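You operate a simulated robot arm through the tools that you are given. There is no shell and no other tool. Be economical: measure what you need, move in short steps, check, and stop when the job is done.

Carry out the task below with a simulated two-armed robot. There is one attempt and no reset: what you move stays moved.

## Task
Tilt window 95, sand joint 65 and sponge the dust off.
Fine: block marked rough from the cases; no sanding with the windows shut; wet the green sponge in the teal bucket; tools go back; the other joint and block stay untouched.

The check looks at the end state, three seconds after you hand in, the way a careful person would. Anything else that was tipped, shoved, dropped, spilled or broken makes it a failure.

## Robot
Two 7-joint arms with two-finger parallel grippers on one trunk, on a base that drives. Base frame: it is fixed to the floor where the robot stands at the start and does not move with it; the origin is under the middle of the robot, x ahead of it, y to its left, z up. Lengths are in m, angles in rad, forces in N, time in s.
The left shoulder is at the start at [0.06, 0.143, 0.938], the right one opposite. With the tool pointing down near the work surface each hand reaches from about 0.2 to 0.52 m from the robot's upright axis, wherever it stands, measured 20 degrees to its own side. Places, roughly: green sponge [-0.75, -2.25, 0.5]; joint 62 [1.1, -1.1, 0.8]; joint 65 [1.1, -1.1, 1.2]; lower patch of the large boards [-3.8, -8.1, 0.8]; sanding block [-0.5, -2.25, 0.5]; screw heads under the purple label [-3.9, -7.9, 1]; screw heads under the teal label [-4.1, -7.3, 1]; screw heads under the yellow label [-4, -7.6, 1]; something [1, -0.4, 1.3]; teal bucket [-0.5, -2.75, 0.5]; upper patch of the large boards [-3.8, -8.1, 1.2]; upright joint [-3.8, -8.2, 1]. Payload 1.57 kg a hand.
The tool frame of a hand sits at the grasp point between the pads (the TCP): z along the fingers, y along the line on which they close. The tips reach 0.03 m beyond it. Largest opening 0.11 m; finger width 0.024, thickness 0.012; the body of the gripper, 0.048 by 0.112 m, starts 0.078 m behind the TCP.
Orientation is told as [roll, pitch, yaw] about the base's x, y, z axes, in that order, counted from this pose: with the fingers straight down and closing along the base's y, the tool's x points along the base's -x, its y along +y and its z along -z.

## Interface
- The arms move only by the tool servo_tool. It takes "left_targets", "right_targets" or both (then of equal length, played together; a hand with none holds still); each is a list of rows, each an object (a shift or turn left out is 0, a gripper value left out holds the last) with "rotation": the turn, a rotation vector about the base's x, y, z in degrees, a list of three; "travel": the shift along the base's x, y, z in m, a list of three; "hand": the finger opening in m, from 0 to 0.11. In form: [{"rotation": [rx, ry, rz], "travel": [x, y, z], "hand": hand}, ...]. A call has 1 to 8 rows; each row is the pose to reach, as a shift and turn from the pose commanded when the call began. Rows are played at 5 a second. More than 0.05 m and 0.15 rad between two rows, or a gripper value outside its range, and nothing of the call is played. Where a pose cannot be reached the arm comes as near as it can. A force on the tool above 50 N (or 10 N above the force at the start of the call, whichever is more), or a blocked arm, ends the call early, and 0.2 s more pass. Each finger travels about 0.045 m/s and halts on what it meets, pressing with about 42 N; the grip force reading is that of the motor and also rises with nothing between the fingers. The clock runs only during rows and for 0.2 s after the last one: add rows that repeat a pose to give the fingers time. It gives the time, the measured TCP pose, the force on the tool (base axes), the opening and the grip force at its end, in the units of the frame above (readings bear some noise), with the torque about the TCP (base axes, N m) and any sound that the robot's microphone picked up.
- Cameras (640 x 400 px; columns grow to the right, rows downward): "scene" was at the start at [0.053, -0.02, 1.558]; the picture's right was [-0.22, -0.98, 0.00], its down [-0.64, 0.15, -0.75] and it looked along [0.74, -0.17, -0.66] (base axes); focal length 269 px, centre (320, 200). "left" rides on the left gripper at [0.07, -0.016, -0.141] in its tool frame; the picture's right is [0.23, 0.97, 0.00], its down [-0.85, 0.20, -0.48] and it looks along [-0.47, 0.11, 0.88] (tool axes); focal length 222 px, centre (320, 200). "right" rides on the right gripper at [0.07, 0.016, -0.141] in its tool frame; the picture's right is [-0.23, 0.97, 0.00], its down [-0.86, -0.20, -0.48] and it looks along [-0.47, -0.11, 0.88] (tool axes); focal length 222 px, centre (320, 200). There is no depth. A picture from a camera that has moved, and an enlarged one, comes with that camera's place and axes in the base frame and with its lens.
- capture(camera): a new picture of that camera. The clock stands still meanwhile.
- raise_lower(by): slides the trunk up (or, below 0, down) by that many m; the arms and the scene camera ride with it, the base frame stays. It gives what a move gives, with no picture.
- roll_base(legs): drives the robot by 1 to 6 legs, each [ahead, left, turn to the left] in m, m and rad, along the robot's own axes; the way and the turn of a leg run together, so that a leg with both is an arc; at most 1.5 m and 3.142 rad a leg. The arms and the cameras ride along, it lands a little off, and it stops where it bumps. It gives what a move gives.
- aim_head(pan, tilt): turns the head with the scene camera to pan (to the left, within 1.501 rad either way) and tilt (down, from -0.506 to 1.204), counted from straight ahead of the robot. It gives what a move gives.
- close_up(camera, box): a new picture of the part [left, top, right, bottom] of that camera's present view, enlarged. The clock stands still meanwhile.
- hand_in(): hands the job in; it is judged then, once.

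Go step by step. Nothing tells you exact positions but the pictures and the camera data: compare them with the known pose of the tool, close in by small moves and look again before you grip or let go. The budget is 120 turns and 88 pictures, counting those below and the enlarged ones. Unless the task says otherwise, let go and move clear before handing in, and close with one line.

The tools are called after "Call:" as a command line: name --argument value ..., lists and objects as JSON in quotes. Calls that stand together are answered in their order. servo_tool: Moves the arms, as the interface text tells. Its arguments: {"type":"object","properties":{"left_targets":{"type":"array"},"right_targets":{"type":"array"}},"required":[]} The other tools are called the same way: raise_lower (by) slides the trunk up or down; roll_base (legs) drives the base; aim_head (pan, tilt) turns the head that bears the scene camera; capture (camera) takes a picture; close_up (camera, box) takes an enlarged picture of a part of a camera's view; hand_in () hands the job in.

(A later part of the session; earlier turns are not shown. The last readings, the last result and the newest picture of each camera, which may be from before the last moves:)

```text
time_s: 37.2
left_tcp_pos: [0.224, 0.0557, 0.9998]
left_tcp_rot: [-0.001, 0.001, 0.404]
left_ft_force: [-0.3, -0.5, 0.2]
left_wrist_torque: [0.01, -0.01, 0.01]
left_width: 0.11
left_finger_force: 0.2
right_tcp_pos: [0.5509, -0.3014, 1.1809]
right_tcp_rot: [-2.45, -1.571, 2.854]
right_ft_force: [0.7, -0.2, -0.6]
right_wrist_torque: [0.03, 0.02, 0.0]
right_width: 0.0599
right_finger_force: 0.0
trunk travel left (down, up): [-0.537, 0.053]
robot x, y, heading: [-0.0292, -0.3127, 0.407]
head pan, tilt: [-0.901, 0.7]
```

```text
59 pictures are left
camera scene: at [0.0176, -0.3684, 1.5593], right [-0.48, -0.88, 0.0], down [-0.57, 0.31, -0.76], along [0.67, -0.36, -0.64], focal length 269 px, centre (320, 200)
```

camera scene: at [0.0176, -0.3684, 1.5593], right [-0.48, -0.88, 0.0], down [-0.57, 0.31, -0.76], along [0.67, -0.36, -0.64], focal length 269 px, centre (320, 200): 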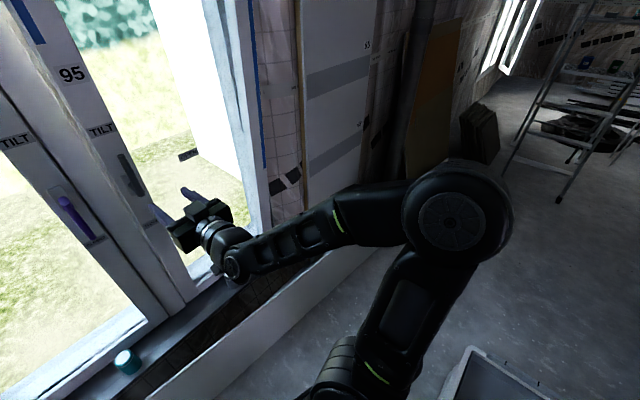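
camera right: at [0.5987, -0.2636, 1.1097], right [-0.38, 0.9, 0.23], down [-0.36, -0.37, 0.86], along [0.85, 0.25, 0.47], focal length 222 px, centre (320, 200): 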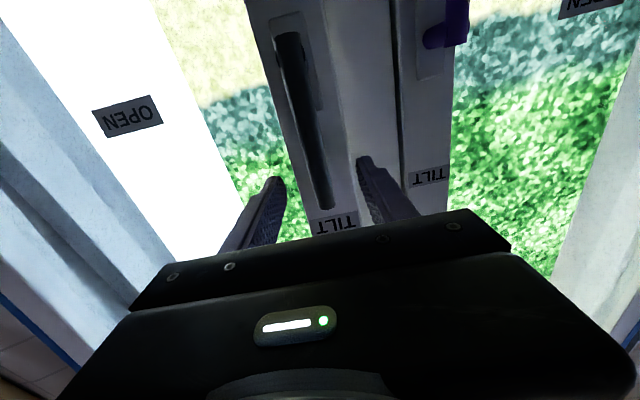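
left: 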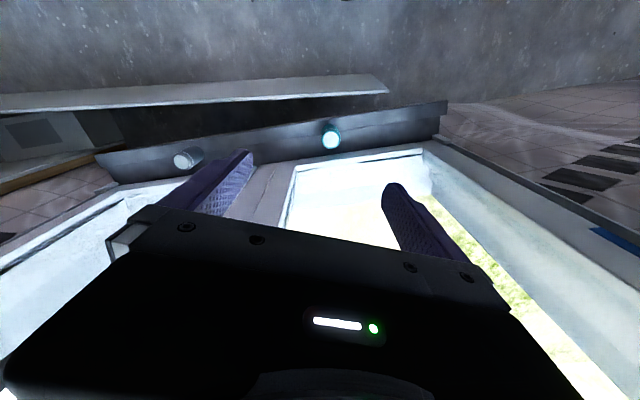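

I want to know the base's footprint before threading the lane between plank and white case; I look straight down ahead and to the left-rear.

Call:
aim_head --pan 0.0 --tilt 1.2

Call:
capture --camera "scene"

Call:
aim_head --pan 1.5 --tilt 1.0

Call:
capture --camera "scene"

```text
time_s: 38.4
left_tcp_pos: [0.2239, 0.056, 0.9995]
left_tcp_rot: [-0.001, -0.001, 0.407]
left_ft_force: [0.3, 0.4, 0.2]
left_wrist_torque: [-0.01, 0.0, 0.03]
left_width: 0.1103
left_finger_force: 0.1
right_tcp_pos: [0.5515, -0.3015, 1.1807]
right_tcp_rot: [-2.374, -1.571, 2.78]
right_ft_force: [-0.3, 0.3, 0.0]
right_wrist_torque: [0.02, -0.03, -0.01]
right_width: 0.06
right_finger_force: 0.1
trunk travel left (down, up): [-0.537, 0.053]
robot x, y, heading: [-0.0333, -0.3136, 0.403]
head pan, tilt: [0.0, 1.201]
```

```text
58 pictures are left
camera scene: at [-0.0056, -0.3059, 1.5234], right [0.39, -0.92, 0.0], down [-0.86, -0.37, -0.36], along [0.33, 0.14, -0.93], focal length 269 px, centre (320, 200)
```

scene: 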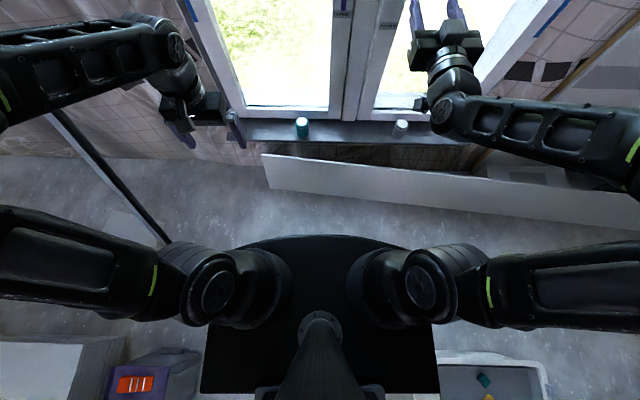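

```text
time_s: 40.0
left_tcp_pos: [0.2254, 0.0567, 0.9999]
left_tcp_rot: [0.0, 0.001, 0.406]
left_ft_force: [-0.6, -0.2, 0.5]
left_wrist_torque: [-0.02, 0.02, -0.05]
left_width: 0.1102
left_finger_force: 0.1
right_tcp_pos: [0.5514, -0.3008, 1.1794]
right_tcp_rot: [-2.508, -1.57, 2.915]
right_ft_force: [0.2, 0.4, 0.9]
right_wrist_torque: [0.01, -0.02, 0.01]
right_width: 0.0603
right_finger_force: 0.0
trunk travel left (down, up): [-0.537, 0.053]
robot x, y, heading: [-0.0317, -0.3114, 0.407]
head pan, tilt: [1.499, 1.0]
```

```text
57 pictures are left
camera scene: at [-0.0798, -0.262, 1.536], right [0.95, 0.33, 0.0], down [0.27, -0.8, -0.54], along [-0.18, 0.51, -0.84], focal length 269 px, centre (320, 200)
```

scene: 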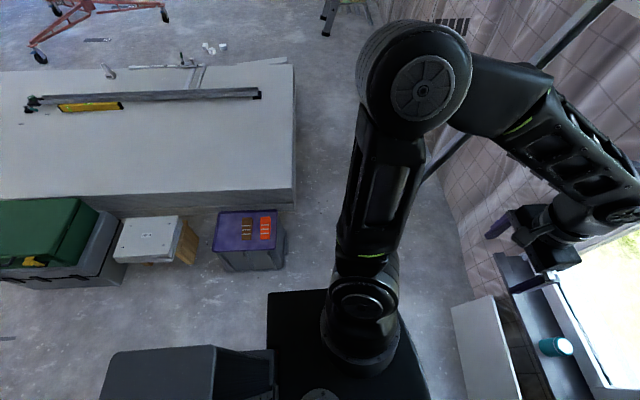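

The base seems ~0.7 m wide, ~0.28 m front and ~0.36 m rear, so it should fit sideways through the lane. I first fold the right hand back down and in.

Call:
servo_tool --right_targets '[{"rotation": [-3.14, 7.35, 0], "travel": [-0.0252, -0.0173, -0.01]}, {"rotation": [-6.28, 14.7, 0], "travel": [-0.0504, -0.0346, -0.02]}, {"rotation": [-9.42, 22.05, 0], "travel": [-0.0756, -0.0519, -0.03]}, {"rotation": [-12.56, 29.4, 0], "travel": [-0.1008, -0.0692, -0.04]}, {"rotation": [-15.7, 36.75, 0], "travel": [-0.126, -0.0865, -0.05]}, {"rotation": [-18.84, 44.1, 0], "travel": [-0.1512, -0.1038, -0.06]}, {"rotation": [-21.98, 51.45, 0], "travel": [-0.1764, -0.1211, -0.07]}, {"rotation": [-25.12, 58.8, 0], "travel": [-0.2016, -0.1384, -0.08]}]'

Call:
servo_tool --right_targets '[{"rotation": [-3.14, 7.35, 0], "travel": [-0.02, -0.01, -0.01]}, {"rotation": [-6.28, 14.7, 0], "travel": [-0.04, -0.02, -0.02]}, {"rotation": [-9.42, 22.05, 0], "travel": [-0.06, -0.03, -0.03]}, {"rotation": [-10.2, 23.9, 0], "travel": [-0.06, -0.03, -0.04], "hand": 0.11}, {"rotation": [-10.2, 23.9, 0], "travel": [-0.06, -0.03, -0.04], "hand": 0.11}]'

Call:
roll_base --legs '[[0.26, -0.12, 0]]'

Call:
aim_head --pan -1.3 --tilt 1.15

Call:
capture --camera "scene"

```text
time_s: 41.8
left_tcp_pos: [0.2238, 0.0567, 0.9996]
left_tcp_rot: [0.001, 0.0, 0.404]
left_ft_force: [0.5, -0.4, -0.2]
left_wrist_torque: [0.0, 0.0, -0.01]
left_width: 0.1099
left_finger_force: 0.0
right_tcp_pos: [0.3501, -0.4407, 1.0999]
right_tcp_rot: [0.001, -0.451, 0.405]
right_ft_force: [0.2, -0.4, 0.6]
right_wrist_torque: [0.03, 0.01, 0.02]
right_width: 0.06
right_finger_force: 0.0
right hand out of reach, approached as far as the arm can: row 1, 2, 3, 4, 5
trunk travel left (down, up): [-0.537, 0.053]
robot x, y, heading: [-0.0313, -0.3144, 0.409]
head pan, tilt: [1.499, 1.0]
```

```text
time_s: 43.0
left_tcp_pos: [0.2247, 0.0561, 0.9993]
left_tcp_rot: [-0.001, 0.0, 0.405]
left_ft_force: [0.1, -0.7, -0.3]
left_wrist_torque: [0.02, 0.0, 0.0]
left_width: 0.11
left_finger_force: 0.1
right_tcp_pos: [0.2904, -0.4689, 1.0605]
right_tcp_rot: [0.003, -0.001, 0.402]
right_ft_force: [-0.5, -0.4, -0.2]
right_wrist_torque: [0.03, 0.02, -0.02]
right_width: 0.1098
right_finger_force: 0.1
trunk travel left (down, up): [-0.537, 0.053]
robot x, y, heading: [-0.032, -0.3148, 0.405]
head pan, tilt: [1.499, 1.0]
```

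```text
time_s: 45.0
left_tcp_pos: [0.5119, 0.0473, 0.9994]
left_tcp_rot: [-0.001, -0.001, 0.406]
left_ft_force: [0.9, 0.1, -1.4]
left_wrist_torque: [-0.01, 0.05, 0.0]
left_width: 0.11
left_finger_force: 0.0
right_tcp_pos: [0.577, -0.4789, 1.0612]
right_tcp_rot: [0.002, -0.001, 0.403]
right_ft_force: [0.2, -0.4, -0.3]
right_wrist_torque: [0.0, 0.01, 0.0]
right_width: 0.1099
right_finger_force: 0.1
trunk travel left (down, up): [-0.537, 0.053]
robot x, y, heading: [0.2552, -0.3251, 0.404]
head pan, tilt: [1.499, 1.0]
```

```text
time_s: 47.5
left_tcp_pos: [0.5109, 0.0484, 1.001]
left_tcp_rot: [0.0, -0.001, 0.406]
left_ft_force: [-0.3, -0.8, 0.0]
left_wrist_torque: [0.0, 0.01, -0.01]
left_width: 0.1098
left_finger_force: 0.1
right_tcp_pos: [0.576, -0.4782, 1.0605]
right_tcp_rot: [0.002, -0.002, 0.403]
right_ft_force: [-0.3, 0.2, -0.1]
right_wrist_torque: [0.0, 0.0, 0.0]
right_width: 0.11
right_finger_force: 0.0
trunk travel left (down, up): [-0.537, 0.053]
robot x, y, heading: [0.2527, -0.3245, 0.399]
head pan, tilt: [-1.3, 1.15]
```

```text
56 pictures are left
camera scene: at [0.2666, -0.3832, 1.5263], right [-0.78, -0.63, 0.0], down [-0.57, 0.71, -0.41], along [0.26, -0.32, -0.91], focal length 269 px, centre (320, 200)
```

scene: 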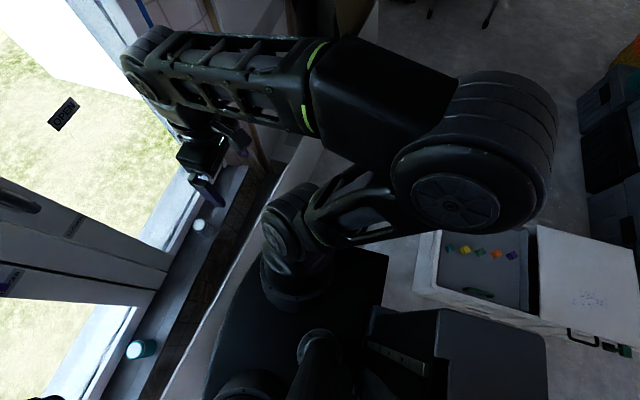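

The near-left case corner is about (0.03,-0.73). To be sure of the base's rear dimensions I lower the trunk 0.15 m and compare the parallax.

Call:
raise_lower --by -0.15

Call:
capture --camera "scene"

```text
time_s: 49.2
left_tcp_pos: [0.5106, 0.0474, 0.8497]
left_tcp_rot: [-0.001, -0.001, 0.405]
left_ft_force: [0.3, -0.3, 0.3]
left_wrist_torque: [0.01, -0.01, 0.0]
left_width: 0.1102
left_finger_force: 0.0
right_tcp_pos: [0.5762, -0.4789, 0.9101]
right_tcp_rot: [0.001, -0.002, 0.403]
right_ft_force: [0.4, -0.6, 0.2]
right_wrist_torque: [0.03, 0.0, 0.03]
right_width: 0.1102
right_finger_force: 0.1
trunk travel left (down, up): [-0.387, 0.203]
robot x, y, heading: [0.2553, -0.3241, 0.402]
head pan, tilt: [-1.3, 1.15]
```

```text
55 pictures are left
camera scene: at [0.2666, -0.3833, 1.3763], right [-0.78, -0.62, 0.0], down [-0.57, 0.71, -0.41], along [0.26, -0.32, -0.91], focal length 269 px, centre (320, 200)
```

scene: 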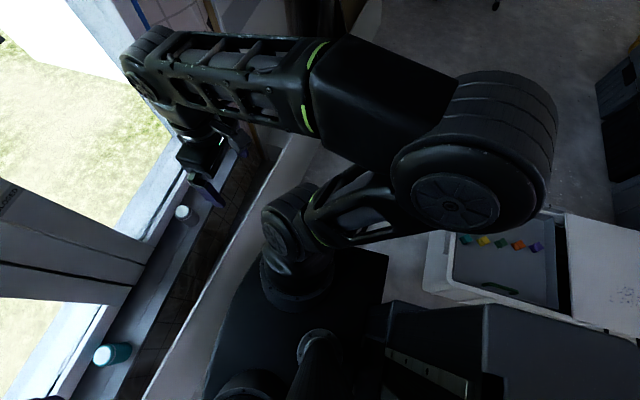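

The black plate rides on the trunk, and the tall box is the fixed lift column (rear to ≈-0.38 m). To see the floor base itself I raise the trunk and tip the right hand so its camera looks back under the robot.

Call:
raise_lower --by 0.15

Call:
servo_tool --right_targets '[{"rotation": [-3.14, 7.35, 0], "travel": [0.005, 0, 0]}, {"rotation": [-6.28, 14.7, 0], "travel": [0.01, 0, 0]}, {"rotation": [-9.42, 22.05, 0], "travel": [0.015, 0, 0]}, {"rotation": [-12.56, 29.4, 0], "travel": [0.02, 0, 0]}, {"rotation": [-15.7, 36.75, 0], "travel": [0.02, 0, 0]}, {"rotation": [-18.84, 44.1, 0], "travel": [0.02, 0, 0]}, {"rotation": [-21.98, 51.45, 0], "travel": [0.02, 0, 0]}, {"rotation": [-25.12, 58.8, 0], "travel": [0.02, 0, 0]}]'

Call:
capture --camera "right"

```text
time_s: 51.0
left_tcp_pos: [0.5104, 0.0468, 1.0]
left_tcp_rot: [-0.002, -0.001, 0.405]
left_ft_force: [0.4, 0.1, -0.1]
left_wrist_torque: [-0.01, -0.01, 0.02]
left_width: 0.11
left_finger_force: 0.1
right_tcp_pos: [0.5761, -0.4794, 1.0597]
right_tcp_rot: [0.002, 0.0, 0.404]
right_ft_force: [0.4, -0.1, 0.4]
right_wrist_torque: [-0.02, 0.01, -0.03]
right_width: 0.1099
right_finger_force: 0.1
trunk travel left (down, up): [-0.537, 0.053]
robot x, y, heading: [0.2581, -0.3246, 0.408]
head pan, tilt: [-1.3, 1.15]
```

```text
time_s: 52.8
left_tcp_pos: [0.5143, 0.0462, 0.9986]
left_tcp_rot: [0.002, 0.002, 0.403]
left_ft_force: [0.6, -0.8, 0.5]
left_wrist_torque: [0.11, 0.08, -0.01]
left_width: 0.1103
left_finger_force: 0.0
right_tcp_pos: [0.5855, -0.4757, 0.9376]
right_tcp_rot: [-0.068, 0.835, 0.373]
right_ft_force: [0.5, -0.7, -0.6]
right_wrist_torque: [0.03, 0.05, -0.11]
right_width: 0.11
right_finger_force: 0.2
right hand out of reach, approached as far as the arm can: row 2, 3, 4, 5, 6, 7, 8
trunk travel left (down, up): [-0.537, 0.053]
robot x, y, heading: [0.2512, -0.3243, 0.405]
head pan, tilt: [-1.3, 1.15]
```

```text
54 pictures are left
camera right: at [0.6293, -0.431, 1.0834], right [-0.26, 0.94, -0.21], down [0.93, 0.19, -0.3], along [-0.25, -0.28, -0.93], focal length 222 px, centre (320, 200)
```

right: 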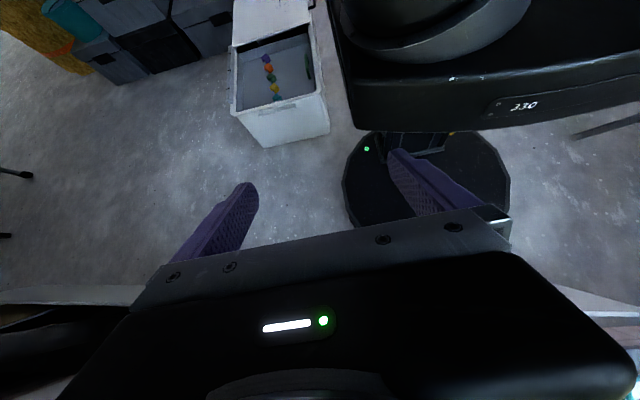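

The floor base is a round disc of ~0.32 m radius; the lane is wide enough. I restore the right hand and slide sideways through the lane in two legs, then look.

Call:
servo_tool --right_targets '[{"rotation": [3.14, -7.35, 0], "travel": [0, 0, 0]}, {"rotation": [6.28, -14.7, 0], "travel": [0, 0, 0]}, {"rotation": [9.42, -22.05, 0], "travel": [0, 0, 0]}, {"rotation": [12.56, -29.4, 0], "travel": [-0.02, 0, 0]}, {"rotation": [15.7, -36.75, 0], "travel": [-0.02, 0, 0]}, {"rotation": [18.84, -44.1, 0], "travel": [-0.02, 0, 0]}, {"rotation": [21.98, -51.45, 0], "travel": [-0.02, 0, 0]}, {"rotation": [25.12, -58.8, 0], "travel": [-0.02, 0, 0]}]'

Call:
roll_base --legs '[[-0.035, -0.35, 0]]'

Call:
roll_base --legs '[[-0.04, -0.35, 0]]'

Call:
capture --camera "scene"

```text
time_s: 54.6
left_tcp_pos: [0.5117, 0.0474, 1.0005]
left_tcp_rot: [0.0, -0.001, 0.405]
left_ft_force: [0.2, 0.0, -0.2]
left_wrist_torque: [0.04, 0.02, 0.0]
left_width: 0.1101
left_finger_force: 0.0
right_tcp_pos: [0.6594, -0.4824, 1.0077]
right_tcp_rot: [-0.039, -0.285, 0.379]
right_ft_force: [0.5, 0.3, -0.4]
right_wrist_torque: [-0.01, 0.01, 0.01]
right_width: 0.1101
right_finger_force: 0.1
right hand out of reach, approached as far as the arm can: row 4, 5, 6, 7, 8
trunk travel left (down, up): [-0.537, 0.053]
robot x, y, heading: [0.2579, -0.3251, 0.404]
head pan, tilt: [-1.3, 1.15]
```

```text
time_s: 56.9
left_tcp_pos: [0.6166, -0.2902, 1.0005]
left_tcp_rot: [-0.001, 0.0, 0.402]
left_ft_force: [-0.2, 0.6, 0.1]
left_wrist_torque: [0.03, 0.01, -0.04]
left_width: 0.1099
left_finger_force: 0.1
right_tcp_pos: [0.7643, -0.8214, 1.0063]
right_tcp_rot: [-0.039, -0.279, 0.371]
right_ft_force: [0.4, -0.3, 0.6]
right_wrist_torque: [-0.02, 0.03, 0.03]
right_width: 0.1101
right_finger_force: 0.1
trunk travel left (down, up): [-0.537, 0.053]
robot x, y, heading: [0.3634, -0.6606, 0.402]
head pan, tilt: [-1.3, 1.15]
```

```text
time_s: 59.2
left_tcp_pos: [0.7186, -0.6322, 1.0003]
left_tcp_rot: [0.001, 0.0, 0.403]
left_ft_force: [0.3, -0.1, 0.3]
left_wrist_torque: [0.0, 0.02, 0.0]
left_width: 0.1102
left_finger_force: 0.1
right_tcp_pos: [0.8661, -1.1628, 1.0076]
right_tcp_rot: [-0.038, -0.28, 0.376]
right_ft_force: [0.4, 0.6, 0.8]
right_wrist_torque: [0.0, -0.02, 0.04]
right_width: 0.1101
right_finger_force: 0.1
trunk travel left (down, up): [-0.537, 0.053]
robot x, y, heading: [0.4624, -1.0039, 0.403]
head pan, tilt: [-1.3, 1.15]
```

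```text
53 pictures are left
camera scene: at [0.474, -1.063, 1.5263], right [-0.78, -0.62, 0.0], down [-0.57, 0.71, -0.41], along [0.25, -0.32, -0.91], focal length 269 px, centre (320, 200)
```

scene: 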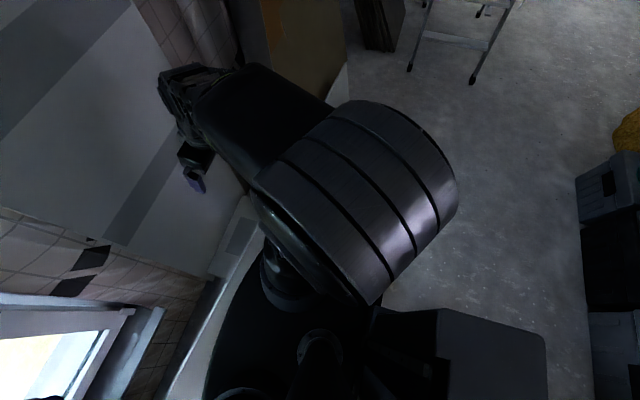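

Through the lane cleanly. Now I drive to open floor and turn to face the crates.

Call:
roll_base --legs '[[-0.06, -0.3, 0], [-0.45, -0.6, 0], [0, 0, 3.13]]'

Call:
aim_head --pan 0.0 --tilt 0.75

Call:
capture --camera "scene"

```text
time_s: 72.3
left_tcp_pos: [0.092, -2.402, 1.0002]
left_tcp_rot: [0.0, 0.001, -2.737]
left_ft_force: [-0.1, -0.1, -0.6]
left_wrist_torque: [-0.01, 0.03, 0.0]
left_width: 0.1098
left_finger_force: 0.2
right_tcp_pos: [-0.0556, -1.8718, 1.0065]
right_tcp_rot: [-0.039, -0.28, -2.767]
right_ft_force: [-0.3, -0.4, 0.3]
right_wrist_torque: [-0.01, -0.01, 0.03]
right_width: 0.1099
right_finger_force: 0.1
trunk travel left (down, up): [-0.537, 0.053]
robot x, y, heading: [0.3503, -2.0333, -2.739]
head pan, tilt: [-1.3, 1.15]
```

```text
time_s: 73.7
left_tcp_pos: [0.093, -2.4037, 1.0003]
left_tcp_rot: [-0.001, 0.001, -2.738]
left_ft_force: [-0.1, 0.6, -0.7]
left_wrist_torque: [-0.02, -0.03, -0.02]
left_width: 0.1098
left_finger_force: 0.0
right_tcp_pos: [-0.0543, -1.8731, 1.0065]
right_tcp_rot: [-0.037, -0.278, -2.768]
right_ft_force: [-0.2, -0.2, -0.4]
right_wrist_torque: [0.0, 0.01, 0.0]
right_width: 0.1099
right_finger_force: 0.1
trunk travel left (down, up): [-0.537, 0.053]
robot x, y, heading: [0.3493, -2.0293, -2.736]
head pan, tilt: [0.0, 0.75]
```

```text
52 pictures are left
camera scene: at [0.2998, -2.0537, 1.5551], right [-0.39, 0.92, 0.0], down [0.63, 0.27, -0.73], along [-0.67, -0.29, -0.68], focal length 269 px, centre (320, 200)
```

scene: 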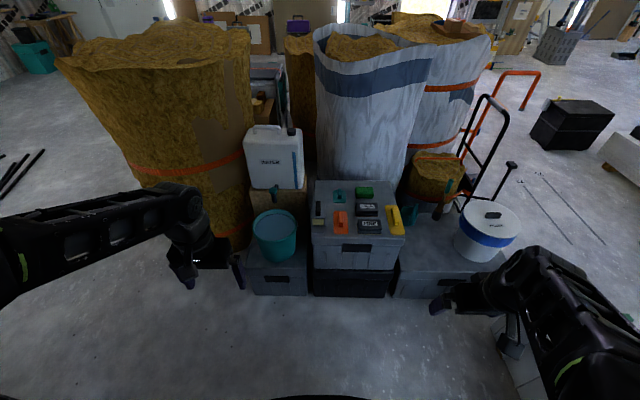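

Call:
close_up --camera "scene" --box '[240, 160, 420, 300]'

Call:
close_up --camera "scene" --box '[310, 180, 410, 240]'

```text
2.86 times, centred on (330, 230) of scene
camera zoom: at [0.2998, -2.0537, 1.5551], right [-0.39, 0.92, 0.0], down [0.63, 0.27, -0.73], along [-0.67, -0.29, -0.68], focal length 769 px, centre (291, 114)
```

zoom: 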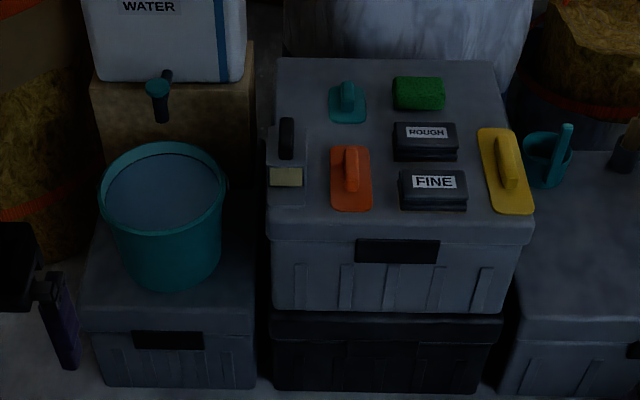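

```text
6.40 times, centred on (360, 210) of scene
camera zoom: at [0.2998, -2.0537, 1.5551], right [-0.39, 0.92, 0.0], down [0.63, 0.27, -0.73], along [-0.67, -0.29, -0.68], focal length 1722 px, centre (64, 136)
```

zoom: 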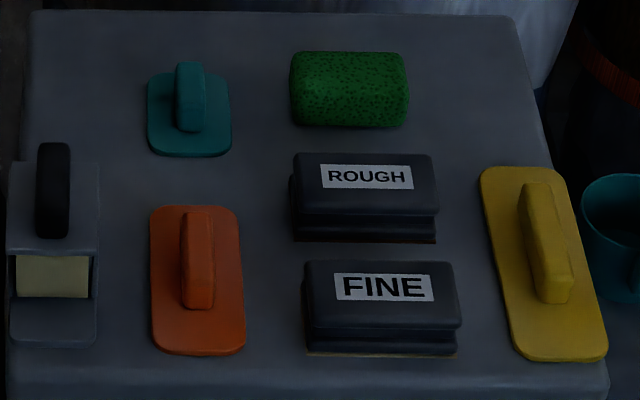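

The ROUGH block lies behind FINE, with the green sponge behind it, all on the crate top (z≈0.46); the block is ~0.126 m long so I must grip it across its short side. I level the right hand, yaw it 90° and check it.

Call:
servo_tool --right_targets '[{"rotation": [2.2, -7.7, 0.8]}, {"rotation": [4.4, -15.5, 1.7]}, {"rotation": [4.4, -15.5, 1.7]}]'

Call:
servo_tool --right_targets '[{"rotation": [0, 0, -8.2]}, {"rotation": [0, 0, -16.4]}, {"rotation": [0, 0, -24.6]}, {"rotation": [0, 0, -32.8]}, {"rotation": [0, 0, -41]}, {"rotation": [0, 0, -49.2]}, {"rotation": [0, 0, -57.4]}, {"rotation": [0, 0, -65.6]}]'

Call:
servo_tool --right_targets '[{"rotation": [0, 0, -8.2]}, {"rotation": [0, 0, -16.4]}, {"rotation": [0, 0, -24.4]}, {"rotation": [0, 0, -24.4]}]'

```text
time_s: 74.5
left_tcp_pos: [0.0929, -2.4023, 1.0001]
left_tcp_rot: [0.0, 0.002, -2.737]
left_ft_force: [-0.3, -0.1, 0.3]
left_wrist_torque: [0.0, 0.01, 0.01]
left_width: 0.11
left_finger_force: 0.0
right_tcp_pos: [-0.0536, -1.8723, 1.0058]
right_tcp_rot: [-0.008, 0.001, -2.744]
right_ft_force: [-0.6, 1.0, 0.5]
right_wrist_torque: [0.02, 0.02, -0.02]
right_width: 0.11
right_finger_force: 0.0
trunk travel left (down, up): [-0.537, 0.053]
robot x, y, heading: [0.3479, -2.0313, -2.744]
head pan, tilt: [0.0, 0.75]
```

```text
time_s: 76.3
left_tcp_pos: [0.0922, -2.4032, 1.0002]
left_tcp_rot: [0.0, -0.001, -2.738]
left_ft_force: [-0.2, -0.8, -0.9]
left_wrist_torque: [-0.04, -0.01, 0.02]
left_width: 0.11
left_finger_force: 0.0
right_tcp_pos: [-0.0545, -1.8726, 1.0075]
right_tcp_rot: [-0.008, 0.0, 2.394]
right_ft_force: [0.4, 0.4, -0.5]
right_wrist_torque: [-0.01, 0.02, 0.0]
right_width: 0.1099
right_finger_force: 0.2
trunk travel left (down, up): [-0.537, 0.053]
robot x, y, heading: [0.3473, -2.0321, -2.743]
head pan, tilt: [0.0, 0.75]
```

```text
time_s: 77.3
left_tcp_pos: [0.0921, -2.4033, 1.0011]
left_tcp_rot: [0.0, 0.0, -2.739]
left_ft_force: [-1.2, 0.4, 0.3]
left_wrist_torque: [-0.03, 0.02, 0.01]
left_width: 0.1099
left_finger_force: 0.0
right_tcp_pos: [-0.055, -1.8722, 1.0067]
right_tcp_rot: [-0.008, -0.001, 1.968]
right_ft_force: [-0.8, -0.6, 0.3]
right_wrist_torque: [0.01, 0.04, 0.01]
right_width: 0.1102
right_finger_force: 0.2
trunk travel left (down, up): [-0.537, 0.053]
robot x, y, heading: [0.3444, -2.0319, -2.744]
head pan, tilt: [0.0, 0.75]
```

Yaw works. Now I drive up to the crates and lower the trunk.

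Call:
roll_base --legs '[[0.48, -0.08, 0]]'

Call:
raise_lower --by -0.25

Call:
aim_head --pan -0.2 --tilt 0.9

Call:
capture --camera "scene"

```text
time_s: 80.2
left_tcp_pos: [-0.3782, -2.5143, 0.9991]
left_tcp_rot: [0.0, 0.001, -2.741]
left_ft_force: [-0.5, 0.3, 0.1]
left_wrist_torque: [0.02, -0.01, 0.02]
left_width: 0.1099
left_finger_force: 0.2
right_tcp_pos: [-0.5246, -1.9842, 1.0066]
right_tcp_rot: [-0.009, 0.0, 1.968]
right_ft_force: [-0.3, 0.1, 0.3]
right_wrist_torque: [0.0, -0.02, 0.0]
right_width: 0.1101
right_finger_force: 0.2
trunk travel left (down, up): [-0.537, 0.053]
robot x, y, heading: [-0.1227, -2.1455, -2.735]
head pan, tilt: [0.0, 0.75]
```

```text
time_s: 82.8
left_tcp_pos: [-0.3777, -2.5151, 0.7492]
left_tcp_rot: [0.0, 0.001, -2.742]
left_ft_force: [0.1, 0.2, -0.4]
left_wrist_torque: [0.01, 0.01, -0.05]
left_width: 0.1101
left_finger_force: 0.1
right_tcp_pos: [-0.5253, -1.9839, 0.7563]
right_tcp_rot: [-0.009, -0.001, 1.969]
right_ft_force: [-0.2, 0.3, 0.3]
right_wrist_torque: [-0.01, -0.01, 0.04]
right_width: 0.1099
right_finger_force: 0.1
trunk travel left (down, up): [-0.287, 0.303]
robot x, y, heading: [-0.1227, -2.1456, -2.745]
head pan, tilt: [0.0, 0.75]
```

```text
time_s: 83.5
left_tcp_pos: [-0.3779, -2.514, 0.7496]
left_tcp_rot: [0.001, 0.001, -2.74]
left_ft_force: [-0.7, -0.5, 0.0]
left_wrist_torque: [0.03, 0.01, -0.01]
left_width: 0.11
left_finger_force: 0.1
right_tcp_pos: [-0.5249, -1.9847, 0.7561]
right_tcp_rot: [-0.005, 0.002, 1.967]
right_ft_force: [0.6, 0.5, 0.6]
right_wrist_torque: [0.03, 0.0, 0.0]
right_width: 0.1099
right_finger_force: 0.1
trunk travel left (down, up): [-0.287, 0.303]
robot x, y, heading: [-0.118, -2.1414, -2.742]
head pan, tilt: [-0.201, 0.901]
```

```text
49 pictures are left
camera scene: at [-0.1676, -2.1484, 1.2933], right [-0.2, 0.98, 0.0], down [0.77, 0.16, -0.62], along [-0.61, -0.12, -0.78], focal length 269 px, centre (320, 200)
```

scene: 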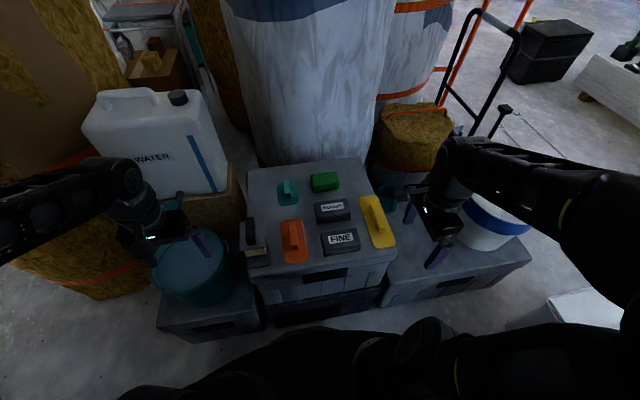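

I move the right hand above the ROUGH block and look with its own camera.

Call:
servo_tool --right_targets '[{"travel": [-0.03, -0.034, 0]}, {"travel": [-0.06, -0.068, 0]}, {"travel": [-0.09, -0.102, 0]}, {"travel": [-0.12, -0.136, 0]}, {"travel": [-0.15, -0.17, 0]}, {"travel": [-0.18, -0.204, 0]}, {"travel": [-0.208, -0.238, 0]}, {"travel": [-0.208, -0.238, 0]}]'

Call:
capture --camera "right"

Call:
capture --camera "scene"

```text
time_s: 85.3
left_tcp_pos: [-0.3777, -2.5147, 0.749]
left_tcp_rot: [0.002, 0.0, -2.741]
left_ft_force: [-0.2, 0.2, -1.0]
left_wrist_torque: [0.02, -0.01, 0.01]
left_width: 0.1101
left_finger_force: 0.0
right_tcp_pos: [-0.731, -2.2219, 0.7569]
right_tcp_rot: [-0.009, 0.0, 1.968]
right_ft_force: [-0.4, 0.1, -1.1]
right_wrist_torque: [0.0, 0.0, -0.01]
right_width: 0.1099
right_finger_force: 0.1
trunk travel left (down, up): [-0.287, 0.303]
robot x, y, heading: [-0.1252, -2.1417, -2.742]
head pan, tilt: [-0.201, 0.901]
```

```text
48 pictures are left
camera right: at [-0.7194, -2.2933, 0.8975], right [-0.99, -0.17, -0.01], down [-0.15, 0.86, 0.48], along [-0.07, 0.47, -0.88], focal length 222 px, centre (320, 200)
```

right: 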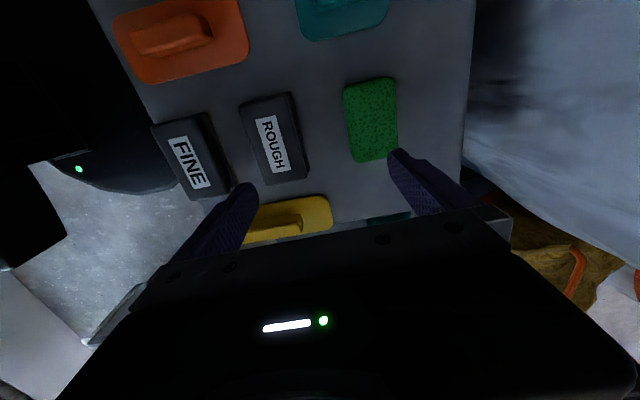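

```text
47 pictures are left
camera scene: at [-0.1678, -2.1486, 1.2932], right [-0.2, 0.98, 0.0], down [0.77, 0.15, -0.62], along [-0.61, -0.12, -0.78], focal length 269 px, centre (320, 200)
```

scene: 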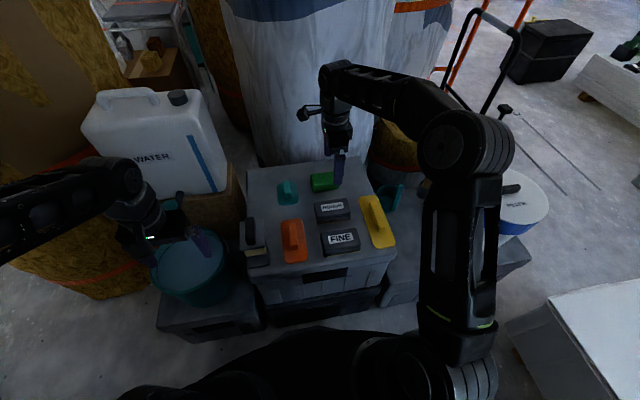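

Triangulating hand and head cameras: ROUGH's top is at about (-0.669,-2.214,0.61), sponge (-0.786,-2.257,0.61). I centre over the block and descend halfway, then check.

Call:
servo_tool --right_targets '[{"travel": [0.03, 0.004, 0]}, {"travel": [0.062, 0.008, 0]}, {"travel": [0.062, 0.008, -0.04]}, {"travel": [0.062, 0.008, -0.075]}, {"travel": [0.062, 0.008, -0.075]}]'

Call:
capture --camera "right"

Call:
close_up --camera "scene" --box '[260, 140, 420, 260]'

```text
time_s: 86.5
left_tcp_pos: [-0.3794, -2.5134, 0.7505]
left_tcp_rot: [-0.001, -0.001, -2.743]
left_ft_force: [0.1, 0.3, 0.1]
left_wrist_torque: [-0.02, 0.0, -0.02]
left_width: 0.11
left_finger_force: 0.0
right_tcp_pos: [-0.6687, -2.2151, 0.6821]
right_tcp_rot: [-0.006, 0.0, 1.968]
right_ft_force: [-0.7, 0.0, -0.3]
right_wrist_torque: [0.01, 0.0, 0.02]
right_width: 0.1099
right_finger_force: 0.0
trunk travel left (down, up): [-0.287, 0.303]
robot x, y, heading: [-0.1231, -2.1468, -2.739]
head pan, tilt: [-0.201, 0.901]
```

```text
46 pictures are left
camera right: at [-0.6581, -2.2853, 0.8223], right [-0.99, -0.17, -0.01], down [-0.15, 0.86, 0.48], along [-0.07, 0.47, -0.88], focal length 222 px, centre (320, 200)
```

right: 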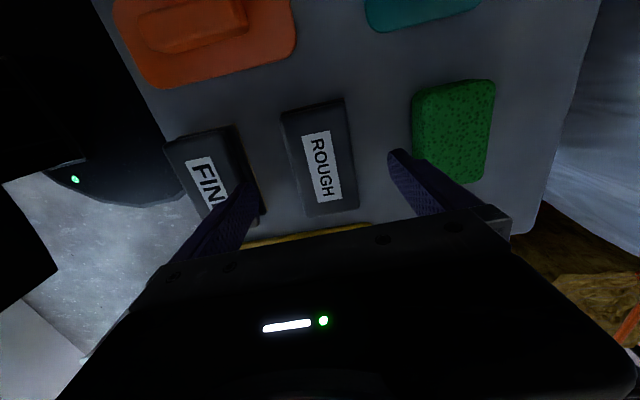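

```text
3.33 times, centred on (340, 200) of scene
camera zoom: at [-0.1677, -2.1485, 1.2932], right [-0.2, 0.98, 0.0], down [0.77, 0.15, -0.62], along [-0.61, -0.12, -0.78], focal length 897 px, centre (253, 200)
```

zoom: 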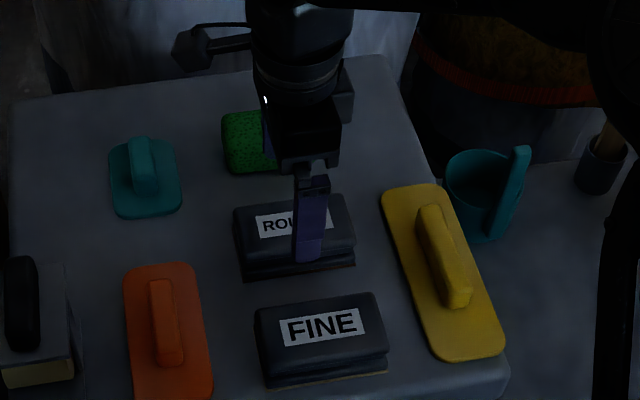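

Block is centred between the open fingers with free gaps on both sides. I descend and close.

Call:
servo_tool --right_targets '[{"travel": [0.001, -0.003, -0.035]}, {"travel": [0.001, -0.003, -0.055]}, {"travel": [0.001, -0.003, -0.068]}, {"travel": [0.001, -0.003, -0.068]}]'

Call:
servo_tool --right_targets '[{"hand": 0.03}, {"hand": 0.03}, {"hand": 0.03}, {"hand": 0.03}, {"hand": 0.03}]'

Call:
capture --camera "right"

```text
time_s: 87.5
left_tcp_pos: [-0.3787, -2.5139, 0.7496]
left_tcp_rot: [0.0, -0.001, -2.741]
left_ft_force: [-0.1, 0.4, 0.5]
left_wrist_torque: [-0.03, 0.0, -0.02]
left_width: 0.11
left_finger_force: 0.1
right_tcp_pos: [-0.6683, -2.2163, 0.614]
right_tcp_rot: [-0.008, -0.001, 1.968]
right_ft_force: [-0.5, -0.1, -0.3]
right_wrist_torque: [-0.03, 0.02, 0.02]
right_width: 0.1099
right_finger_force: 0.1
trunk travel left (down, up): [-0.287, 0.303]
robot x, y, heading: [-0.1198, -2.1424, -2.745]
head pan, tilt: [-0.201, 0.901]
```

```text
time_s: 88.7
left_tcp_pos: [-0.3787, -2.5148, 0.7504]
left_tcp_rot: [-0.001, 0.0, -2.741]
left_ft_force: [-0.1, 0.0, -0.2]
left_wrist_torque: [0.0, -0.01, 0.02]
left_width: 0.11
left_finger_force: 0.2
right_tcp_pos: [-0.6681, -2.2169, 0.6144]
right_tcp_rot: [-0.008, -0.001, 1.967]
right_ft_force: [-1.0, 0.1, -0.3]
right_wrist_torque: [-0.02, 0.04, -0.03]
right_width: 0.0645
right_finger_force: 34.5
trunk travel left (down, up): [-0.287, 0.303]
robot x, y, heading: [-0.1201, -2.1425, -2.74]
head pan, tilt: [-0.201, 0.901]
```

```text
44 pictures are left
camera right: at [-0.6572, -2.2881, 0.755], right [-0.99, -0.17, -0.01], down [-0.15, 0.86, 0.48], along [-0.07, 0.47, -0.88], focal length 222 px, centre (320, 200)
```

right: 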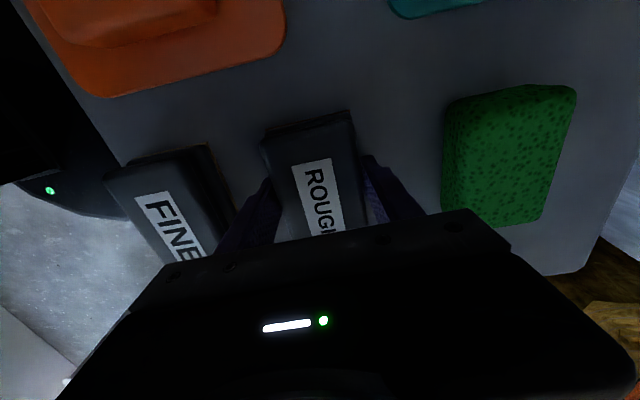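

Block held (64 mm). I lift it and check the grip.

Call:
servo_tool --right_targets '[{"travel": [0, 0, 0.03]}, {"travel": [0, 0, 0.07]}, {"travel": [0, 0, 0.11]}, {"travel": [0.03, 0.0126, 0.14]}, {"travel": [0.07, 0.03, 0.14]}, {"travel": [0.11, 0.046, 0.14]}, {"travel": [0.15, 0.063, 0.14]}, {"travel": [0.19, 0.08, 0.14]}]'

Call:
close_up --camera "scene" --box '[240, 120, 480, 320]'

```text
time_s: 90.5
left_tcp_pos: [-0.3779, -2.5137, 0.7495]
left_tcp_rot: [0.0, 0.0, -2.742]
left_ft_force: [0.8, -0.4, 0.1]
left_wrist_torque: [-0.02, -0.03, 0.02]
left_width: 0.1101
left_finger_force: 0.1
right_tcp_pos: [-0.4776, -2.136, 0.7532]
right_tcp_rot: [-0.007, 0.001, 1.967]
right_ft_force: [-1.0, 0.2, -1.7]
right_wrist_torque: [-0.01, 0.0, -0.03]
right_width: 0.0646
right_finger_force: 42.0
trunk travel left (down, up): [-0.287, 0.303]
robot x, y, heading: [-0.1206, -2.1455, -2.741]
head pan, tilt: [-0.201, 0.901]
```

```text
2.00 times, centred on (360, 220) of scene
camera zoom: at [-0.1676, -2.1483, 1.2932], right [-0.2, 0.98, 0.0], down [0.77, 0.15, -0.62], along [-0.61, -0.12, -0.78], focal length 538 px, centre (240, 160)
```

zoom: 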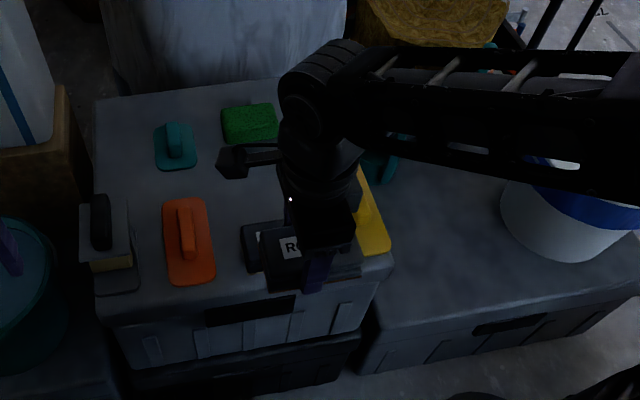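

I raise the trunk, back away, turn round and look at the joint wall from a distance.

Call:
raise_lower --by 0.25

Call:
roll_base --legs '[[-0.45, 0, 0], [0, 0, -3.135], [0.19, 0.45, 0]]'

Call:
aim_head --pan -0.1 --tilt 0.45

Call:
capture --camera "scene"

```text
time_s: 93.1
left_tcp_pos: [-0.3788, -2.5136, 1.0008]
left_tcp_rot: [0.0, -0.001, -2.741]
left_ft_force: [0.0, 0.2, 0.1]
left_wrist_torque: [0.02, -0.01, -0.01]
left_width: 0.11
left_finger_force: 0.0
right_tcp_pos: [-0.4786, -2.1359, 1.0034]
right_tcp_rot: [-0.005, 0.0, 1.967]
right_ft_force: [0.1, -0.3, -1.2]
right_wrist_torque: [-0.02, -0.02, -0.02]
right_width: 0.0642
right_finger_force: 41.9
trunk travel left (down, up): [-0.537, 0.053]
robot x, y, heading: [-0.1222, -2.1418, -2.743]
head pan, tilt: [-0.201, 0.901]
```

```text
time_s: 105.6
left_tcp_pos: [0.5219, -1.1026, 0.9992]
left_tcp_rot: [-0.001, 0.0, 0.429]
left_ft_force: [-0.1, -0.3, 0.4]
left_wrist_torque: [0.0, 0.0, -0.01]
left_width: 0.1099
left_finger_force: 0.1
right_tcp_pos: [0.6348, -1.4787, 1.0042]
right_tcp_rot: [-0.008, -0.001, -1.144]
right_ft_force: [-1.0, 0.0, -2.0]
right_wrist_torque: [0.02, 0.01, 0.0]
right_width: 0.0643
right_finger_force: 41.4
trunk travel left (down, up): [-0.537, 0.053]
robot x, y, heading: [0.2766, -1.4817, 0.427]
head pan, tilt: [-0.201, 0.901]
```

```text
time_s: 106.5
left_tcp_pos: [0.5223, -1.1032, 0.9989]
left_tcp_rot: [-0.001, 0.0, 0.431]
left_ft_force: [0.2, 0.7, 0.1]
left_wrist_torque: [0.01, -0.03, -0.02]
left_width: 0.1099
left_finger_force: 0.1
right_tcp_pos: [0.6336, -1.4789, 1.004]
right_tcp_rot: [-0.008, -0.002, -1.145]
right_ft_force: [0.3, 0.5, -1.5]
right_wrist_torque: [0.0, -0.01, -0.01]
right_width: 0.0641
right_finger_force: 42.4
trunk travel left (down, up): [-0.537, 0.053]
robot x, y, heading: [0.2753, -1.4805, 0.428]
head pan, tilt: [-0.099, 0.45]
```

```text
42 pictures are left
camera scene: at [0.3377, -1.4646, 1.5815], right [0.32, -0.95, 0.0], down [-0.41, -0.14, -0.9], along [0.85, 0.29, -0.44], focal length 269 px, centre (320, 200)
```

scene: 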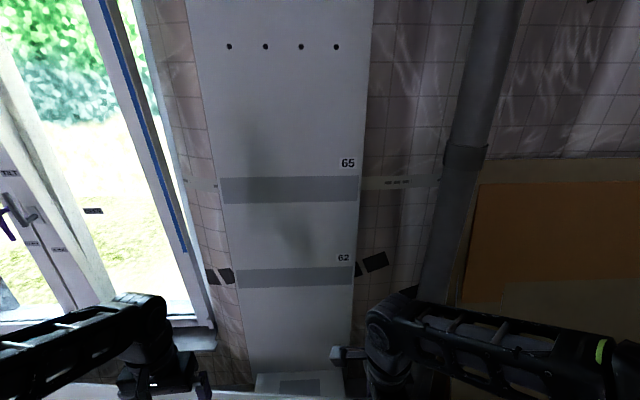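

Joint 65 is the grey strip at z≈1.165–1.255, v≈-1.20 to -1.68 on the board. Here with room, I pitch the right hand so the block's abrasive face looks at the wall.

Call:
servo_tool --right_targets '[{"rotation": [3.32, -7.28, 0], "travel": [0.008, -0.0024, 0.018]}, {"rotation": [6.64, -14.56, 0], "travel": [0.016, -0.0048, 0.036]}, {"rotation": [9.96, -21.84, 0], "travel": [0.024, -0.0072, 0.054]}, {"rotation": [13.28, -29.12, 0], "travel": [0.032, -0.0096, 0.072]}, {"rotation": [16.6, -36.4, 0], "travel": [0.04, -0.012, 0.09]}, {"rotation": [19.92, -43.68, 0], "travel": [0.048, -0.0144, 0.108]}, {"rotation": [23.24, -50.96, 0], "travel": [0.056, -0.0168, 0.126]}, {"rotation": [26.56, -58.24, 0], "travel": [0.064, -0.0192, 0.144]}]'

Call:
servo_tool --right_targets '[{"rotation": [3.32, -7.28, 0], "travel": [0.008, -0.0024, 0.018]}, {"rotation": [6.64, -14.56, 0], "travel": [0.016, -0.0048, 0.036]}, {"rotation": [9.96, -21.84, 0], "travel": [0.024, -0.0072, 0.054]}, {"rotation": [10.78, -23.66, 0], "travel": [0.024, -0.0072, 0.06]}, {"rotation": [10.78, -23.66, 0], "travel": [0.024, -0.0072, 0.06]}]'

Call:
roll_base --legs '[[0, 0, -0.03], [0.3, 0.22, 0]]'

Call:
capture --camera "scene"

Call:
capture --camera "right"

```text
time_s: 108.3
left_tcp_pos: [0.5216, -1.1023, 1.0004]
left_tcp_rot: [0.001, -0.001, 0.43]
left_ft_force: [-0.9, 0.2, -0.2]
left_wrist_torque: [-0.02, 0.04, -0.01]
left_width: 0.1099
left_finger_force: 0.1
right_tcp_pos: [0.7236, -1.4816, 1.1999]
right_tcp_rot: [1.109, -0.001, -1.142]
right_ft_force: [0.7, 0.2, -1.6]
right_wrist_torque: [0.02, 0.04, -0.01]
right_width: 0.0641
right_finger_force: 41.9
right hand out of reach, approached as far as the arm can: row 5, 6, 7, 8
trunk travel left (down, up): [-0.537, 0.053]
robot x, y, heading: [0.2757, -1.4823, 0.427]
head pan, tilt: [-0.099, 0.45]
```

```text
time_s: 109.5
left_tcp_pos: [0.5227, -1.1017, 1.0012]
left_tcp_rot: [0.0, -0.001, 0.429]
left_ft_force: [-0.8, 0.6, -0.1]
left_wrist_torque: [0.0, 0.04, 0.03]
left_width: 0.1099
left_finger_force: 0.1
right_tcp_pos: [0.7772, -1.4799, 1.2861]
right_tcp_rot: [1.536, 0.025, -1.138]
right_ft_force: [0.4, 0.8, -1.3]
right_wrist_torque: [0.0, 0.0, 0.07]
right_width: 0.0642
right_finger_force: 42.0
right hand out of reach, approached as far as the arm can: row 1, 2, 3, 4, 5
trunk travel left (down, up): [-0.537, 0.053]
robot x, y, heading: [0.2787, -1.4807, 0.429]
head pan, tilt: [-0.099, 0.45]
```

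```text
time_s: 112.2
left_tcp_pos: [0.7229, -0.79, 0.9998]
left_tcp_rot: [-0.001, 0.001, 0.402]
left_ft_force: [-0.2, 0.6, -1.3]
left_wrist_torque: [-0.02, 0.04, 0.0]
left_width: 0.1097
left_finger_force: 0.0
right_tcp_pos: [0.9676, -1.1779, 1.2842]
right_tcp_rot: [1.534, 0.023, -1.175]
right_ft_force: [-0.2, 0.4, -0.9]
right_wrist_torque: [0.07, 0.01, 0.01]
right_width: 0.0642
right_finger_force: 42.5
trunk travel left (down, up): [-0.537, 0.053]
robot x, y, heading: [0.4678, -1.1602, 0.401]
head pan, tilt: [-0.099, 0.45]
```

```text
41 pictures are left
camera scene: at [0.5286, -1.146, 1.5818], right [0.3, -0.96, 0.0], down [-0.42, -0.13, -0.9], along [0.86, 0.27, -0.44], focal length 269 px, centre (320, 200)
```

scene: 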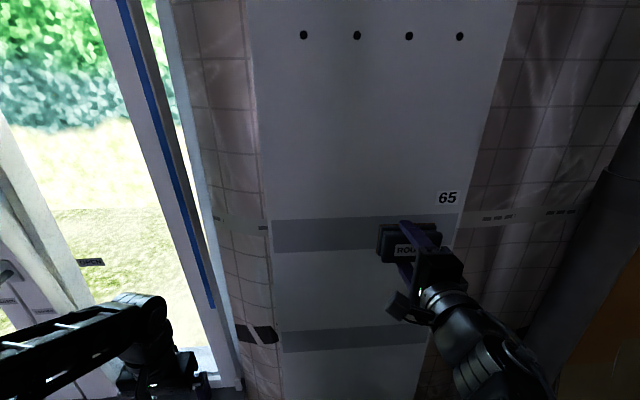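

```text
40 pictures are left
camera right: at [0.8112, -1.1676, 1.3073], right [0.13, -0.22, 0.97], down [-0.12, -0.97, -0.2], along [0.98, -0.09, -0.15], focal length 222 px, centre (320, 200)
```

right: 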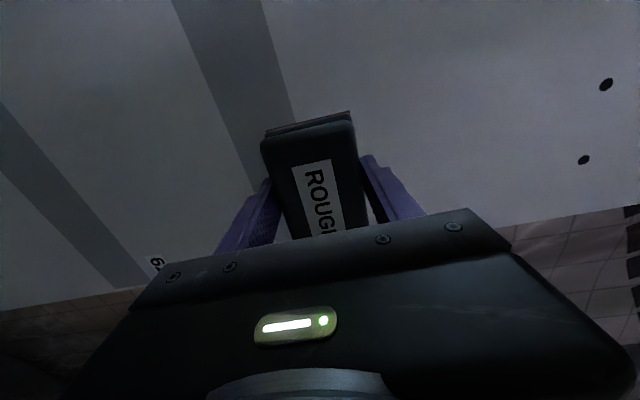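

Camera geometry agrees on the board face at u≈0.587 and the strip z 1.165–1.257. I level the block, set z≈1.23 and advance toward the strip until I feel light contact.

Call:
servo_tool --right_targets '[{"rotation": [0.4, -0.9, 0], "travel": [0, 0, -0.02]}, {"rotation": [0.8, -1.8, 0], "travel": [0, 0, -0.04]}, {"rotation": [0.8, -1.8, 0], "travel": [0.018, 0.0078, -0.056]}, {"rotation": [0.8, -1.8, 0], "travel": [0.037, 0.0155, -0.056]}, {"rotation": [0.8, -1.8, 0], "travel": [0.055, 0.0233, -0.056]}, {"rotation": [0.8, -1.8, 0], "travel": [0.065, 0.027, -0.056]}]'

Call:
capture --camera "right"

```text
time_s: 113.1
left_tcp_pos: [0.7216, -0.7904, 1.0003]
left_tcp_rot: [0.0, 0.0, 0.402]
left_ft_force: [0.1, -0.4, 0.1]
left_wrist_torque: [0.02, 0.03, -0.01]
left_width: 0.1097
left_finger_force: 0.0
right_tcp_pos: [0.9619, -1.0942, 1.2802]
right_tcp_rot: [1.639, 0.03, -0.978]
right_ft_force: [-0.2, -0.1, -1.7]
right_wrist_torque: [-0.02, -0.02, 0.01]
right_width: 0.0641
right_finger_force: 41.9
right hand out of reach, approached as far as the arm can: row 1, 2, 3, 4
trunk travel left (down, up): [-0.537, 0.053]
robot x, y, heading: [0.4681, -1.1594, 0.398]
head pan, tilt: [-0.099, 0.45]
stopped in row 4 (right hand): the arm was blocked; the commanded pose is now the measured one
```

```text
39 pictures are left
camera right: at [0.8053, -1.1156, 1.289], right [0.09, -0.25, 0.96], down [0.09, -0.96, -0.26], along [0.99, 0.11, -0.06], focal length 222 px, centre (320, 200)
```

right: 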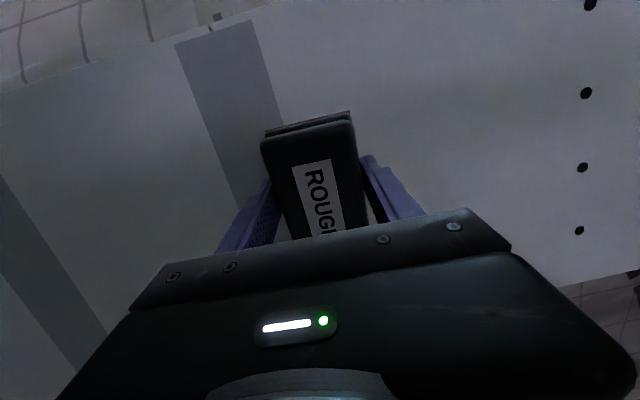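

The arm is too folded here. I'll stand further back, with the base turned ~30° left so the whole strip lies comfortably in front-right of the right arm.

Call:
roll_base --legs '[[-0.18, -0.22, 0], [0, 0, 0.524]]'

Call:
aim_head --pan -0.5 --tilt 0.4

Call:
capture --camera "scene"

```text
time_s: 116.5
left_tcp_pos: [0.4221, -0.9866, 1.0005]
left_tcp_rot: [0.0, 0.001, 0.92]
left_ft_force: [1.0, -0.4, 0.6]
left_wrist_torque: [0.01, 0.02, -0.01]
left_width: 0.1101
left_finger_force: 0.1
right_tcp_pos: [0.7794, -1.1299, 1.2813]
right_tcp_rot: [1.638, 0.03, -0.458]
right_ft_force: [0.1, 0.0, -1.3]
right_wrist_torque: [0.01, 0.01, -0.01]
right_width: 0.0642
right_finger_force: 42.4
trunk travel left (down, up): [-0.537, 0.053]
robot x, y, heading: [0.3846, -1.4319, 0.921]
head pan, tilt: [-0.099, 0.45]
```

```text
time_s: 117.4
left_tcp_pos: [0.4235, -0.9867, 1.0002]
left_tcp_rot: [-0.001, 0.001, 0.921]
left_ft_force: [0.1, 0.6, -0.2]
left_wrist_torque: [0.02, 0.02, 0.04]
left_width: 0.1103
left_finger_force: 0.0
right_tcp_pos: [0.7794, -1.1301, 1.2804]
right_tcp_rot: [1.64, 0.031, -0.457]
right_ft_force: [0.2, 0.5, -0.9]
right_wrist_torque: [-0.02, 0.02, 0.03]
right_width: 0.0641
right_finger_force: 41.3
trunk travel left (down, up): [-0.537, 0.053]
robot x, y, heading: [0.3868, -1.4342, 0.921]
head pan, tilt: [-0.499, 0.4]
```

```text
38 pictures are left
camera scene: at [0.4511, -1.4217, 1.5862], right [0.41, -0.91, 0.0], down [-0.36, -0.16, -0.92], along [0.84, 0.38, -0.39], focal length 269 px, centre (320, 200)
```

scene: 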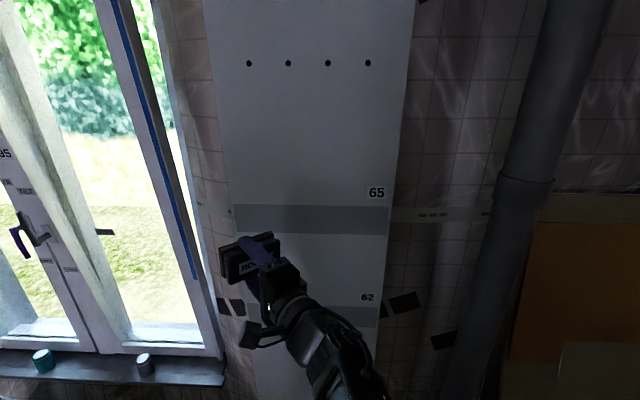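

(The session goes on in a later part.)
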